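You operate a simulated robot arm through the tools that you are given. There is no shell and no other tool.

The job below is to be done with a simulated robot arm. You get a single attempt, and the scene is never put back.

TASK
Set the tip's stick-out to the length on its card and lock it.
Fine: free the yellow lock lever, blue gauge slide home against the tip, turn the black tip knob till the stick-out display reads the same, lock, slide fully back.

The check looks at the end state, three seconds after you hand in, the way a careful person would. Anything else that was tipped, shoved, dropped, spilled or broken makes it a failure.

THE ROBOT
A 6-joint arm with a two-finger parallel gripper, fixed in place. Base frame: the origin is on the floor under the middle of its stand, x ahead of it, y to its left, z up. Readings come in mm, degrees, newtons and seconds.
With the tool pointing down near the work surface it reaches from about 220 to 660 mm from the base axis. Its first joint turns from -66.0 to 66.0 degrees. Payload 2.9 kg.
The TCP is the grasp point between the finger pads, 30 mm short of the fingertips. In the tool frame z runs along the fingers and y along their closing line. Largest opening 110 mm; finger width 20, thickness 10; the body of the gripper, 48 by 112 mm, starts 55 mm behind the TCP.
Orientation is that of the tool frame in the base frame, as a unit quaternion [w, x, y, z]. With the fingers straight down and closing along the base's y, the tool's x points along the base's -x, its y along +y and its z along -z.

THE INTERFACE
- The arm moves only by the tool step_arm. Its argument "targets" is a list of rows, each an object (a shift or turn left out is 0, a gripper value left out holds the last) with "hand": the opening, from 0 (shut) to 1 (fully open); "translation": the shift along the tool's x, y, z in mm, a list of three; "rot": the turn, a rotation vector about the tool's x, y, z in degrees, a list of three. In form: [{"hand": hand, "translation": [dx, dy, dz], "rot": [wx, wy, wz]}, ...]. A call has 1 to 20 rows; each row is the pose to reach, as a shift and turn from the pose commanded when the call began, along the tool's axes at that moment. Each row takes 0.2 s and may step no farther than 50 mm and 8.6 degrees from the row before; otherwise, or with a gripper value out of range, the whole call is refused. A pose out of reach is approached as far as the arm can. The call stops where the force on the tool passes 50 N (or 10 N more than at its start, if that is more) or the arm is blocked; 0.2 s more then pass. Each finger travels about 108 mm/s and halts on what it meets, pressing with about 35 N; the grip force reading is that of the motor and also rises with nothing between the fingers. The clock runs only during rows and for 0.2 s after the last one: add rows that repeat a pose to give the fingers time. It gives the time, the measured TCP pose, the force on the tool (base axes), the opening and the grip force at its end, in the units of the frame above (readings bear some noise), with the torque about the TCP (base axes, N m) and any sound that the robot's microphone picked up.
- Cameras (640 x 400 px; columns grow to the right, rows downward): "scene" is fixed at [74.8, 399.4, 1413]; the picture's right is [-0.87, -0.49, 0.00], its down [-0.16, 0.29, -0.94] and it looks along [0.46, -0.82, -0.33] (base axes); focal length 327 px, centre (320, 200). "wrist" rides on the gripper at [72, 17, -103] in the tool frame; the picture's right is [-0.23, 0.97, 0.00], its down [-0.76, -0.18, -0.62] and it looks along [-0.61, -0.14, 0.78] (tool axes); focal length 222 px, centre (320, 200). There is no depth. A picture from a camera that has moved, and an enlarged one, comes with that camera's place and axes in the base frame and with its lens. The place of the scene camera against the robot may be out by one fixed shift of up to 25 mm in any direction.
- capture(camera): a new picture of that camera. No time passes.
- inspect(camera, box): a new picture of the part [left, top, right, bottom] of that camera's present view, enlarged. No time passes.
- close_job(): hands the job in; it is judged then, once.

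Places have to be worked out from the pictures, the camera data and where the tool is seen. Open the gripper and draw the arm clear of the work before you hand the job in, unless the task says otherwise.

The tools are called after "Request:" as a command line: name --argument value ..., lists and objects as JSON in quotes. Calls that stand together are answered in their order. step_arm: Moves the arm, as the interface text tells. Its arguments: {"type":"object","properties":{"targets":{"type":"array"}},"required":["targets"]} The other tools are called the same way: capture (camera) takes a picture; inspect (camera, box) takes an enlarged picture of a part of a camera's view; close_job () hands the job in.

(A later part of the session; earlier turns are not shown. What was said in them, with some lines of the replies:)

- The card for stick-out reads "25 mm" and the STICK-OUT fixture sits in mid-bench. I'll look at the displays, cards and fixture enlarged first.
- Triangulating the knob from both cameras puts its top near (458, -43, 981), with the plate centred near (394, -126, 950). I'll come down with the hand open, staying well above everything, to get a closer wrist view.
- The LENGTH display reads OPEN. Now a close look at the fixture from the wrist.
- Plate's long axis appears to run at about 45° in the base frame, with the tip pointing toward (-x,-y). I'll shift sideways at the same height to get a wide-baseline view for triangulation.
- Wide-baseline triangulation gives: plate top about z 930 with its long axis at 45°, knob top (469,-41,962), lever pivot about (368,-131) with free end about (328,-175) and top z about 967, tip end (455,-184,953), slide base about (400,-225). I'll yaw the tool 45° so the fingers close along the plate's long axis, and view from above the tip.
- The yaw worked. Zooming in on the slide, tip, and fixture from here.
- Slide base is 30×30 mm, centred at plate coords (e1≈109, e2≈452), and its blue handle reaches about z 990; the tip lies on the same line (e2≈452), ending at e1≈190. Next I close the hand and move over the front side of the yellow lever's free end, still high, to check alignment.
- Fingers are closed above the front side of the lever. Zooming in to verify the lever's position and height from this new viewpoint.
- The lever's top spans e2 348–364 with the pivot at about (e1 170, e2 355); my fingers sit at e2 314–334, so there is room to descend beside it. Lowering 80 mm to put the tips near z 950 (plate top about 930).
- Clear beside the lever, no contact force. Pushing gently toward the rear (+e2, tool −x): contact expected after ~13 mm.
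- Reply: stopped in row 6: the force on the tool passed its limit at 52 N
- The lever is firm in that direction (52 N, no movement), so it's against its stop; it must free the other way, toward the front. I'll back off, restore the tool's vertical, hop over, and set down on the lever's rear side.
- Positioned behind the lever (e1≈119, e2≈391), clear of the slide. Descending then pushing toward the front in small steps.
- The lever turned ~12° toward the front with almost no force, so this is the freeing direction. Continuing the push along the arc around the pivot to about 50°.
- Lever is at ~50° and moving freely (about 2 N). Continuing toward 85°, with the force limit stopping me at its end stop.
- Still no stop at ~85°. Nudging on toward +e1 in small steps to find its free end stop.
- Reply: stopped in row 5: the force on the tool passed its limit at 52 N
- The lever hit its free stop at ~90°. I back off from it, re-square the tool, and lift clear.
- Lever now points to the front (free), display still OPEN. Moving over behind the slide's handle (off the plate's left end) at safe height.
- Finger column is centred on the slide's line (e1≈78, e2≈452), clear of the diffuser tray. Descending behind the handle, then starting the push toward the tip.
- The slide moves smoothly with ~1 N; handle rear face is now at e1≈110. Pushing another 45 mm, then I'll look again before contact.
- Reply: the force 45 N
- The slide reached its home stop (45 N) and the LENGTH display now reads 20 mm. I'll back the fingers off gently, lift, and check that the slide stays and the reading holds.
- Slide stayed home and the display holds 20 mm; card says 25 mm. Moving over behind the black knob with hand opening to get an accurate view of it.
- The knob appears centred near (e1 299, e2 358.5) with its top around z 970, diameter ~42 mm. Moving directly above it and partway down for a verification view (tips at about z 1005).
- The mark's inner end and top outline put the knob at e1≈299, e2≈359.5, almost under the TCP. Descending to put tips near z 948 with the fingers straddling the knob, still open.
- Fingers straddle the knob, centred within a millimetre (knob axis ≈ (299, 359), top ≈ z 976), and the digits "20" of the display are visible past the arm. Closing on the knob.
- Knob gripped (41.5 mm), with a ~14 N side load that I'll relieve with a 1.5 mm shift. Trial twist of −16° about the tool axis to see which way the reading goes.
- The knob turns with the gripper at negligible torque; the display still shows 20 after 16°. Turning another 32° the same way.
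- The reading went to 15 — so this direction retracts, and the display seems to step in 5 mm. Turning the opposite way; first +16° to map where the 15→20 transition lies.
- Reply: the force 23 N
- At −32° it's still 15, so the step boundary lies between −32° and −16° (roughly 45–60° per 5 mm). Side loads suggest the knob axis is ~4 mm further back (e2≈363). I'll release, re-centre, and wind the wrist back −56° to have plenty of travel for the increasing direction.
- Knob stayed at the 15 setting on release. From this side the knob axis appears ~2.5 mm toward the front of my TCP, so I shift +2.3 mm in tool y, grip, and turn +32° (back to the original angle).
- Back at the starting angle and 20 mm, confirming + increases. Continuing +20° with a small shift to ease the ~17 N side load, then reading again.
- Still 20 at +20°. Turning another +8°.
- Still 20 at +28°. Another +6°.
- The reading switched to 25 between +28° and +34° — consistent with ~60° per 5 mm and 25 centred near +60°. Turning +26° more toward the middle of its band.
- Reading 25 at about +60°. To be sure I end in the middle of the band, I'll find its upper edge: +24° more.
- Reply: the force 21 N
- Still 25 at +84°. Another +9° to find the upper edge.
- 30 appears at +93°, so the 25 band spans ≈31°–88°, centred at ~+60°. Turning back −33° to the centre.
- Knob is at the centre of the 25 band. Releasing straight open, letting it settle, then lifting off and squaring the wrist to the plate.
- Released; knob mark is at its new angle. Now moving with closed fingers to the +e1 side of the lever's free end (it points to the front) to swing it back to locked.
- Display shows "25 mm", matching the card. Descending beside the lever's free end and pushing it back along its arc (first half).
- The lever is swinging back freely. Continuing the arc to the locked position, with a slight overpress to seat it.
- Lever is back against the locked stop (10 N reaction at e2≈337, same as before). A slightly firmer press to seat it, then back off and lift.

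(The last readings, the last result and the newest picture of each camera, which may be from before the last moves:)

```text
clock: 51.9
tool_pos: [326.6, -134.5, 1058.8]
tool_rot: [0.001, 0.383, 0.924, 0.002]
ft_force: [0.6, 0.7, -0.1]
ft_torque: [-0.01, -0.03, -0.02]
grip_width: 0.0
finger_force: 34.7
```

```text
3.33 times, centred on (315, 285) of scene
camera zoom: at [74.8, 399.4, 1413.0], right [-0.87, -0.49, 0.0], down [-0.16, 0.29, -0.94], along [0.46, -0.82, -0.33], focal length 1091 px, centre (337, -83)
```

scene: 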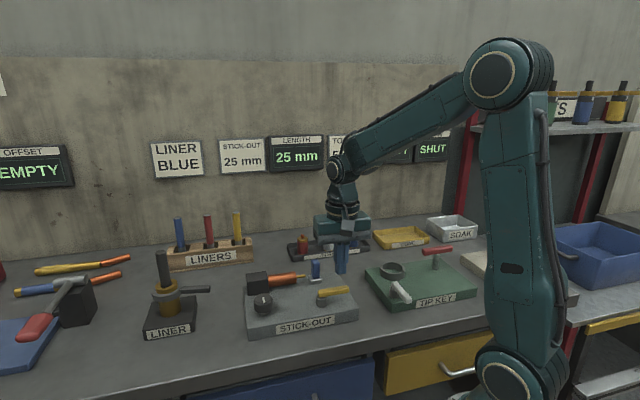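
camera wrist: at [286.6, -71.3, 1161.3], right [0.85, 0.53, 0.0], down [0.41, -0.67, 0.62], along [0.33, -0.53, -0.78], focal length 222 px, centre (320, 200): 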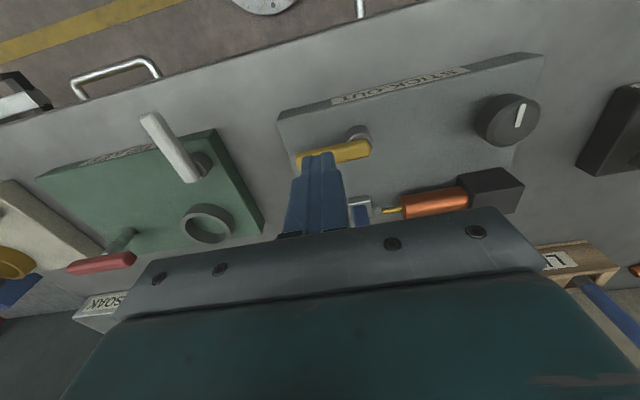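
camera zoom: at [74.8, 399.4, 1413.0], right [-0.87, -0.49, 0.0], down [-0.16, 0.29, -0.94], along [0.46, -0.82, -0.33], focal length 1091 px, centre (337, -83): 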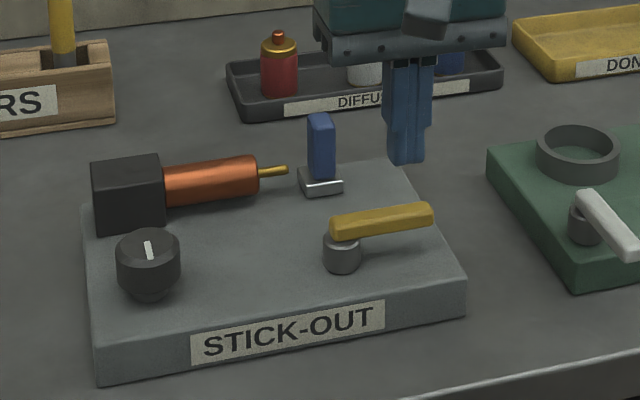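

Lever is locked in its original position and the display holds 25 mm. Now I move to the tip side of the blue handle (handle now ≈ e1 148–166) to push the slide back, staying high first to verify.

Request:
step_arm --targets '[{"hand": 0, "translation": [-31, 12, 0]}, {"hand": 0, "translation": [-63, 24, 0]}, {"hand": 0, "translation": [-95, 36, 0]}, {"hand": 0, "translation": [-126, 48, 0]}, {"hand": 0, "translation": [-126, 48, 0]}]'

Request:
capture --camera "wrist"

Request:
inspect --camera "wrist" --box '[220, 50, 420, 200]'

Request:
inspect --camera "scene" --box '[230, 225, 400, 345]'

```text
clock: 53.1
tool_pos: [450.6, -191.7, 1057.1]
tool_rot: [0.001, 0.383, 0.924, 0.001]
ft_force: [0.2, -0.7, -0.3]
ft_torque: [0.0, 0.01, -0.01]
grip_width: 0.0
finger_force: 35.0
```

```text
taken
camera wrist: at [409.8, -126.7, 1160.4], right [0.85, 0.53, 0.0], down [0.41, -0.67, 0.62], along [0.33, -0.53, -0.78], focal length 222 px, centre (320, 200)
```

wrist: 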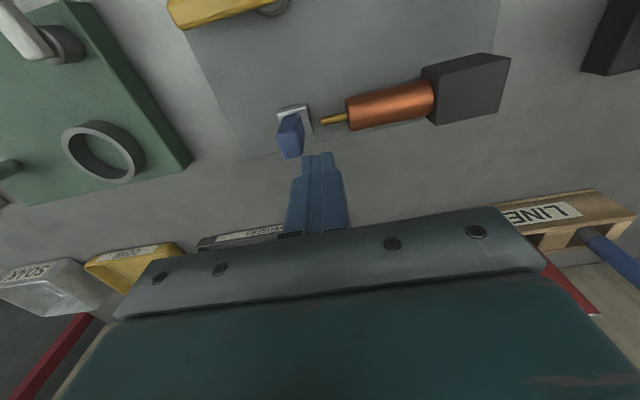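

```text
2.67 times, centred on (320, 125) of wrist
camera zoom: at [409.8, -126.7, 1160.4], right [0.85, 0.53, 0.0], down [0.41, -0.67, 0.62], along [0.33, -0.53, -0.78], focal length 592 px, centre (320, 400)
```

zoom: 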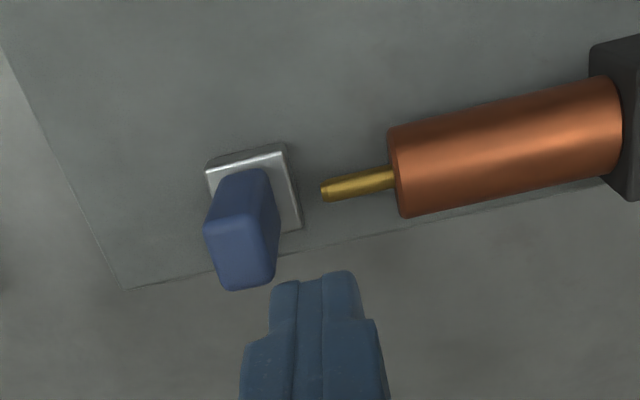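

```text
3.33 times, centred on (315, 285) of scene
camera zoom: at [74.8, 399.4, 1413.0], right [-0.87, -0.49, 0.0], down [-0.16, 0.29, -0.94], along [0.46, -0.82, -0.33], focal length 1091 px, centre (337, -83)
```

zoom: 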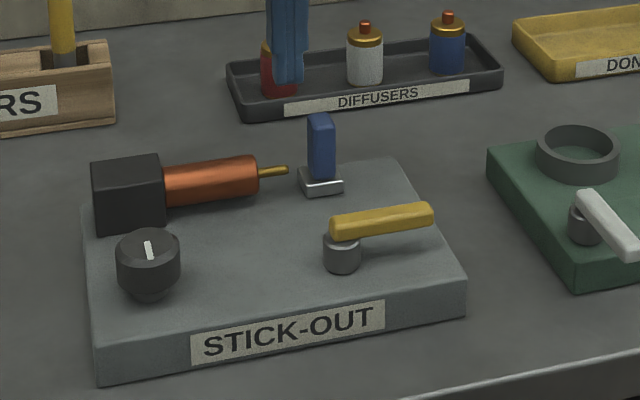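

Measured: handle's front face e1≈167, tip end e1≈184 at z≈953, copper nozzle face e1≈210 — my fingers (173–193) fit. Descending only to tips z≈966, above the tip, then pushing the slide back.

Request:
step_arm --targets '[{"hand": 0, "translation": [1.5, 0, 30]}, {"hand": 0, "translation": [1.5, 0, 50]}, {"hand": 0, "translation": [1.5, 0, 60]}, {"hand": 0, "translation": [1.5, 0, 60]}]'

Request:
inspect --camera "wrist" --box '[220, 70, 420, 220]'

Request:
inspect --camera "scene" --box '[230, 225, 400, 345]'

```text
clock: 54.1
tool_pos: [448.3, -188.6, 998.2]
tool_rot: [0.001, 0.384, 0.924, 0.002]
ft_force: [-0.4, 0.3, 0.3]
ft_torque: [-0.02, 0.0, 0.01]
grip_width: 0.1
finger_force: 35.0
```

```text
2.67 times, centred on (320, 145) of wrist
camera zoom: at [409.1, -125.9, 1101.2], right [0.85, 0.53, 0.0], down [0.41, -0.67, 0.62], along [0.33, -0.53, -0.78], focal length 592 px, centre (320, 347)
```

zoom: 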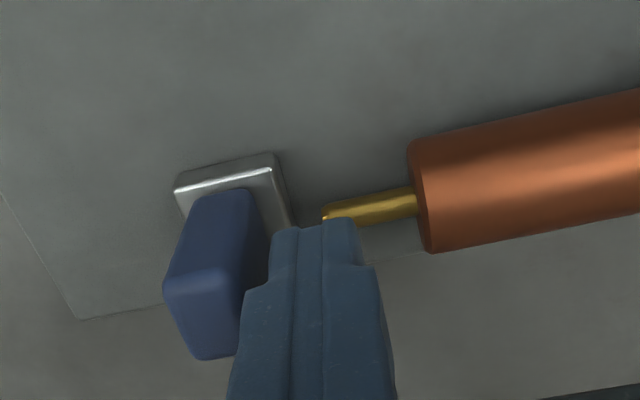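

```text
3.33 times, centred on (315, 285) of scene
camera zoom: at [74.8, 399.4, 1413.0], right [-0.87, -0.49, 0.0], down [-0.16, 0.29, -0.94], along [0.46, -0.82, -0.33], focal length 1091 px, centre (337, -83)
```

zoom: 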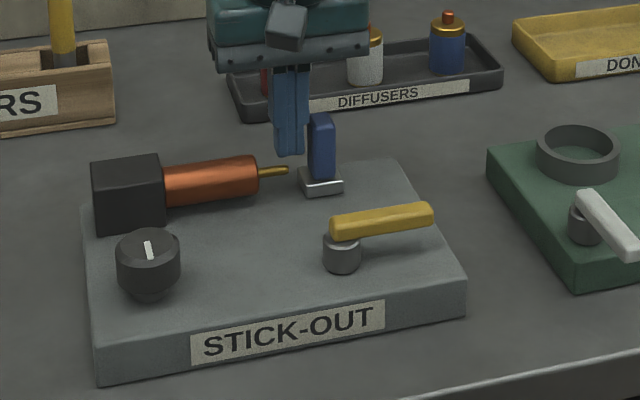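

Good clearance and no contact. Pushing the slide back (tool −y) in 5 mm steps.

Request:
step_arm --targets '[{"hand": 0, "translation": [0, -4, 0]}, {"hand": 0, "translation": [0, -8, 0]}, {"hand": 0, "translation": [0, -13, 0]}, {"hand": 0, "translation": [0, -18, 0]}, {"hand": 0, "translation": [0, -23, 0]}, {"hand": 0, "translation": [0, -28, 0]}, {"hand": 0, "translation": [0, -33, 0]}, {"hand": 0, "translation": [0, -38, 0]}, {"hand": 0, "translation": [0, -43, 0]}, {"hand": 0, "translation": [0, -48, 0]}]'

Request:
inspect --camera "wrist" --box '[220, 70, 420, 220]'

Request:
inspect --camera "scene" --box '[230, 225, 400, 345]'

```text
clock: 56.3
tool_pos: [414.7, -222.6, 997.3]
tool_rot: [0.002, 0.383, 0.924, 0.002]
ft_force: [0.3, -0.2, 0.8]
ft_torque: [0.03, 0.03, 0.03]
grip_width: 0.0
finger_force: 35.4
```

```text
2.67 times, centred on (320, 145) of wrist
camera zoom: at [374.5, -159.4, 1101.2], right [0.85, 0.53, 0.0], down [0.41, -0.67, 0.62], along [0.33, -0.53, -0.78], focal length 592 px, centre (320, 347)
```

zoom: 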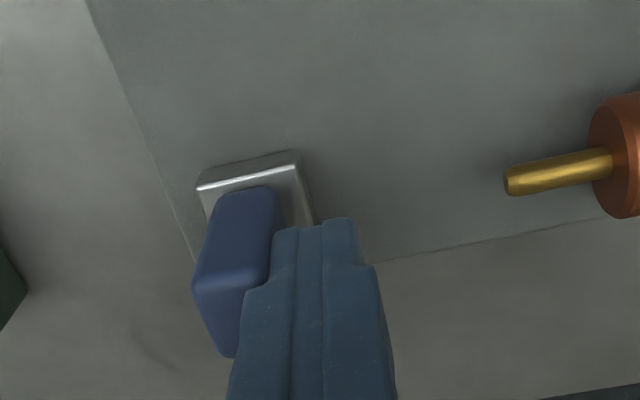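

```text
3.33 times, centred on (315, 285) of scene
camera zoom: at [74.8, 399.4, 1413.0], right [-0.87, -0.49, 0.0], down [-0.16, 0.29, -0.94], along [0.46, -0.82, -0.33], focal length 1091 px, centre (337, -83)
```

zoom: 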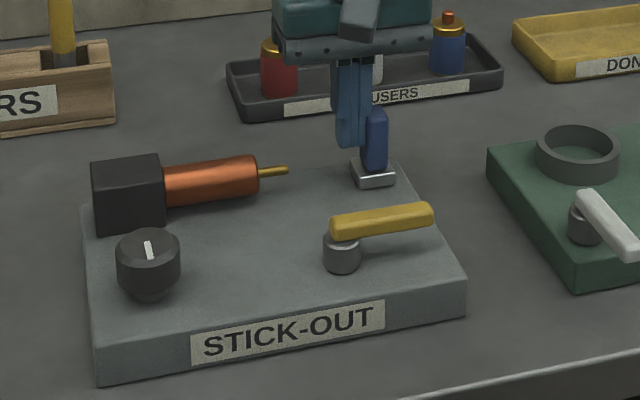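

Slide is nearly back (handle front ≈ e1 126; started at ≈117). Continuing in 2 mm steps until it meets its back stop.

Request:
step_arm --targets '[{"hand": 0, "translation": [0, -3, 0]}, {"hand": 0, "translation": [0, -6, 0]}, {"hand": 0, "translation": [0, -8, 0]}, {"hand": 0, "translation": [0, -10, 0]}, {"hand": 0, "translation": [0, -12, 0]}, {"hand": 0, "translation": [0, -13.5, 0]}, {"hand": 0, "translation": [0, -13.5, 0]}]'

Request:
inspect --camera "wrist" --box '[220, 70, 420, 220]'

Request:
inspect --camera "scene" --box '[230, 225, 400, 345]'

```text
clock: 57.9
tool_pos: [408.5, -229.0, 997.1]
tool_rot: [0.003, 0.38, 0.925, 0.002]
ft_force: [23.9, 20.6, -5.4]
ft_torque: [0.31, -0.31, -0.04]
grip_width: 0.0
finger_force: 35.1
```

```text
2.67 times, centred on (320, 145) of wrist
camera zoom: at [366.6, -167.0, 1101.3], right [0.85, 0.53, 0.01], down [0.41, -0.66, 0.62], along [0.34, -0.53, -0.78], focal length 592 px, centre (320, 347)
```

zoom: 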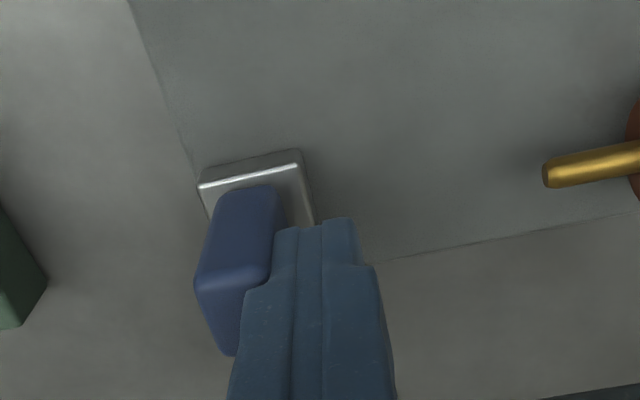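

```text
3.33 times, centred on (315, 285) of scene
camera zoom: at [75.5, 400.0, 1412.7], right [-0.87, -0.49, 0.0], down [-0.16, 0.29, -0.94], along [0.46, -0.82, -0.33], focal length 1091 px, centre (337, -83)
```

zoom: 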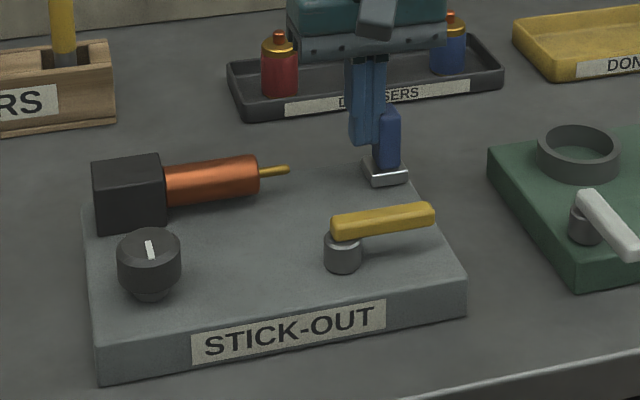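

Slide is against its back stop (31 N). Backing off, lifting clear, opening the hand, and drawing the arm away.

Request:
step_arm --targets '[{"hand": 0, "translation": [0, -9, 0]}, {"hand": 0, "translation": [0, -3, 0]}, {"hand": 0, "translation": [0, 2, 0]}, {"hand": 0, "translation": [0, 2, -40]}, {"hand": 0, "translation": [0, 2, -85]}, {"hand": 0, "translation": [20, 2, -125]}, {"hand": 0.5, "translation": [45, 2, -165]}, {"hand": 1, "translation": [70, 2, -205]}, {"hand": 1, "translation": [95, 2, -245]}, {"hand": 1, "translation": [95, 2, -245]}, {"hand": 1, "translation": [95, 2, -245]}]'

Request:
capture --camera "scene"

Request:
capture --camera "wrist"

Request:
inspect --camera "scene" --box '[230, 225, 400, 345]'

Request:
inspect --camera "scene" --box '[200, 110, 380, 200]'

```text
clock: 58.2
tool_pos: [406.8, -230.6, 998.3]
tool_rot: [0.006, 0.372, 0.928, 0.007]
ft_force: [12.7, 12.2, -2.7]
ft_torque: [0.09, -0.11, -0.11]
grip_width: 0.0
finger_force: 35.0
stopped in row 1: the force on the tool passed its limit at 56 N (the readings are from after the stop); the commanded pose is now the measured one
```

```text
taken
```

scene: 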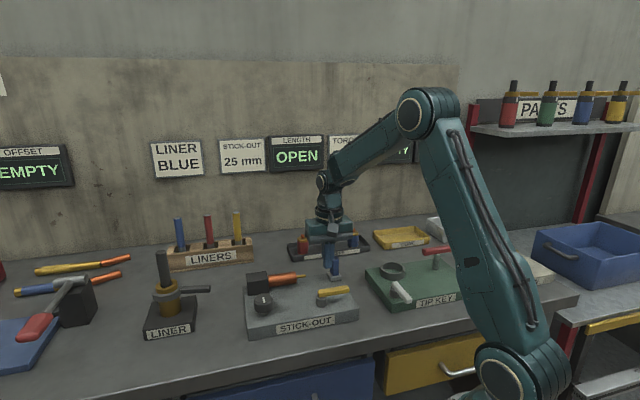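

```text
taken
camera wrist: at [365.0, -167.6, 1101.4], right [0.84, 0.55, 0.02], down [0.42, -0.66, 0.62], along [0.35, -0.52, -0.78], focal length 222 px, centre (320, 200)
```

wrist: 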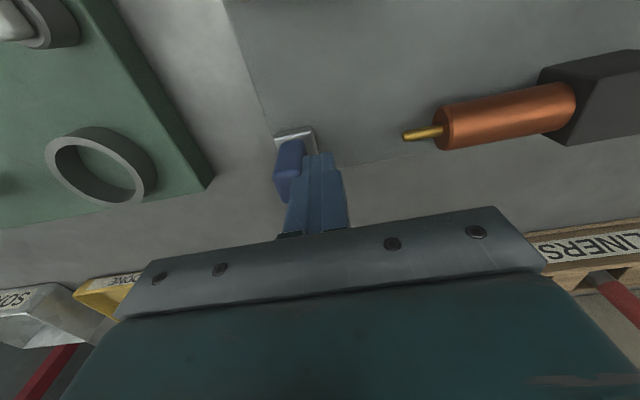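

```text
3.33 times, centred on (315, 285) of scene
camera zoom: at [75.2, 399.7, 1412.8], right [-0.87, -0.49, 0.0], down [-0.16, 0.29, -0.94], along [0.46, -0.82, -0.33], focal length 1091 px, centre (337, -83)
```

zoom: 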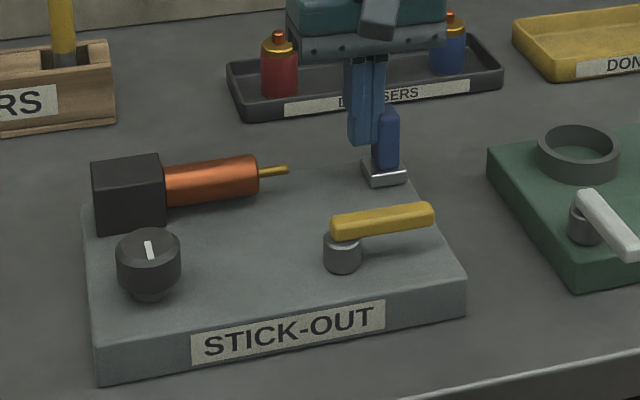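

```text
3.56 times, centred on (290, 155) of scene
camera zoom: at [75.2, 399.7, 1412.8], right [-0.87, -0.49, 0.0], down [-0.16, 0.29, -0.94], along [0.46, -0.82, -0.33], focal length 1164 px, centre (427, 360)
```

zoom: 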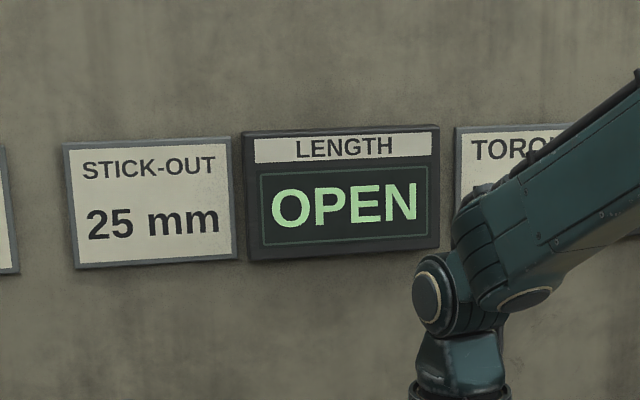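

That was my sign slip (shift is relative to the current command), but it only pressed the slide on its back stop until the force limit; the fixture looks unchanged and the display reads OPEN as expected. Now backing off in the correct direction (+y), re-squaring, lifting, then opening.

Request:
step_arm --targets '[{"hand": 0, "translation": [0, 4, 0], "rot": [1.0, 0.33, 1.3]}, {"hand": 0, "translation": [0, 9, 0], "rot": [1.0, 0.33, 1.3]}, {"hand": 0, "translation": [0, 12, 0], "rot": [1.0, 0.33, 1.3]}, {"hand": 0, "translation": [0, 12, -40], "rot": [1.0, 0.33, 1.3]}, {"hand": 0, "translation": [0, 12, -80], "rot": [1.0, 0.33, 1.3]}, {"hand": 0, "translation": [20, 12, -120], "rot": [1.0, 0.33, 1.3]}, {"hand": 0.5, "translation": [40, 12, -160], "rot": [1.0, 0.33, 1.3]}, {"hand": 1, "translation": [60, 12, -200], "rot": [1.0, 0.33, 1.3]}, {"hand": 1, "translation": [60, 12, -200], "rot": [1.0, 0.33, 1.3]}, {"hand": 1, "translation": [60, 12, -200], "rot": [1.0, 0.33, 1.3]}]'

Request:
capture --camera "scene"

Request:
capture --camera "wrist"

Request:
inspect --camera "scene" --box '[230, 225, 400, 345]'

```text
clock: 60.5
tool_pos: [366.5, -182.8, 1198.6]
tool_rot: [-0.002, 0.385, 0.923, -0.002]
ft_force: [0.8, -0.8, -0.2]
ft_torque: [0.04, -0.04, -0.03]
grip_width: 110.3
finger_force: 0.0
```

```text
taken
```

scene: 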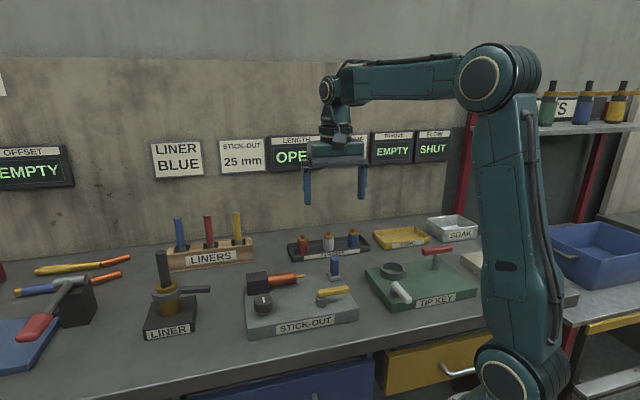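

```text
taken
camera wrist: at [328.3, -118.6, 1301.7], right [0.85, 0.52, -0.01], down [0.41, -0.67, 0.62], along [0.32, -0.53, -0.78], focal length 222 px, centre (320, 200)
```

wrist: 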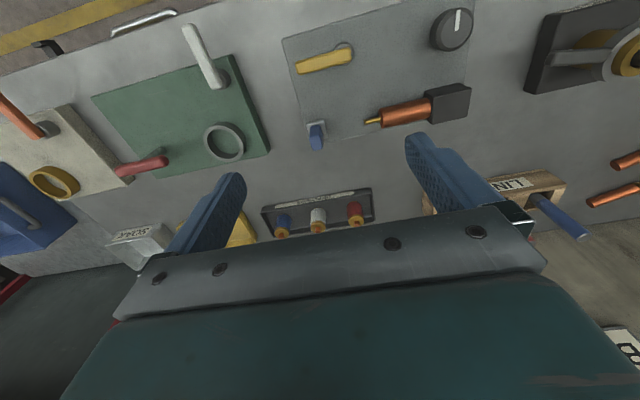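

```text
3.33 times, centred on (315, 285) of scene
camera zoom: at [74.8, 399.4, 1413.0], right [-0.87, -0.49, 0.0], down [-0.16, 0.29, -0.94], along [0.46, -0.82, -0.33], focal length 1091 px, centre (337, -83)
```

zoom: 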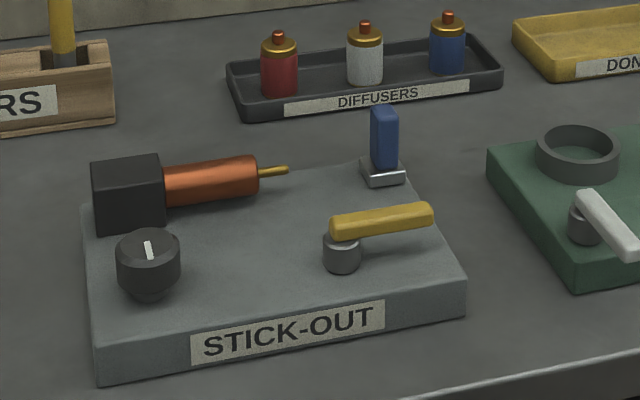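

All as required: slide back on its stop, lever in its original locked position, tip set at 25 mm (knob centred in that step), nothing else disturbed, and the arm is open and well clear. Handing in.

Request:
close_job

```text
The job is handed in.
```

The tip is set to 25 mm, matching its card, and the lever is back in its original locked position. The gauge slide is fully back on its stop.

- **Setting:** The display moves in 5 mm steps. I found where it changed from 20 to 25 and from 25 to 30, then left the knob midway between. With the lever locked and the slide still home it read "25 mm"; with the slide back it reads "OPEN", as it did at the start.
- **Pushes on the stops:** I hit the 50 N limit three times. Once was trying the lever the wrong way first, and once was its free stop. The third was my mistake: while backing off, I moved the wrong way and pressed the slide into its back stop. The fixture looked unchanged afterwards.
- **End state:** Nothing else on the bench looks moved in the last pictures. The gripper is open and well clear.
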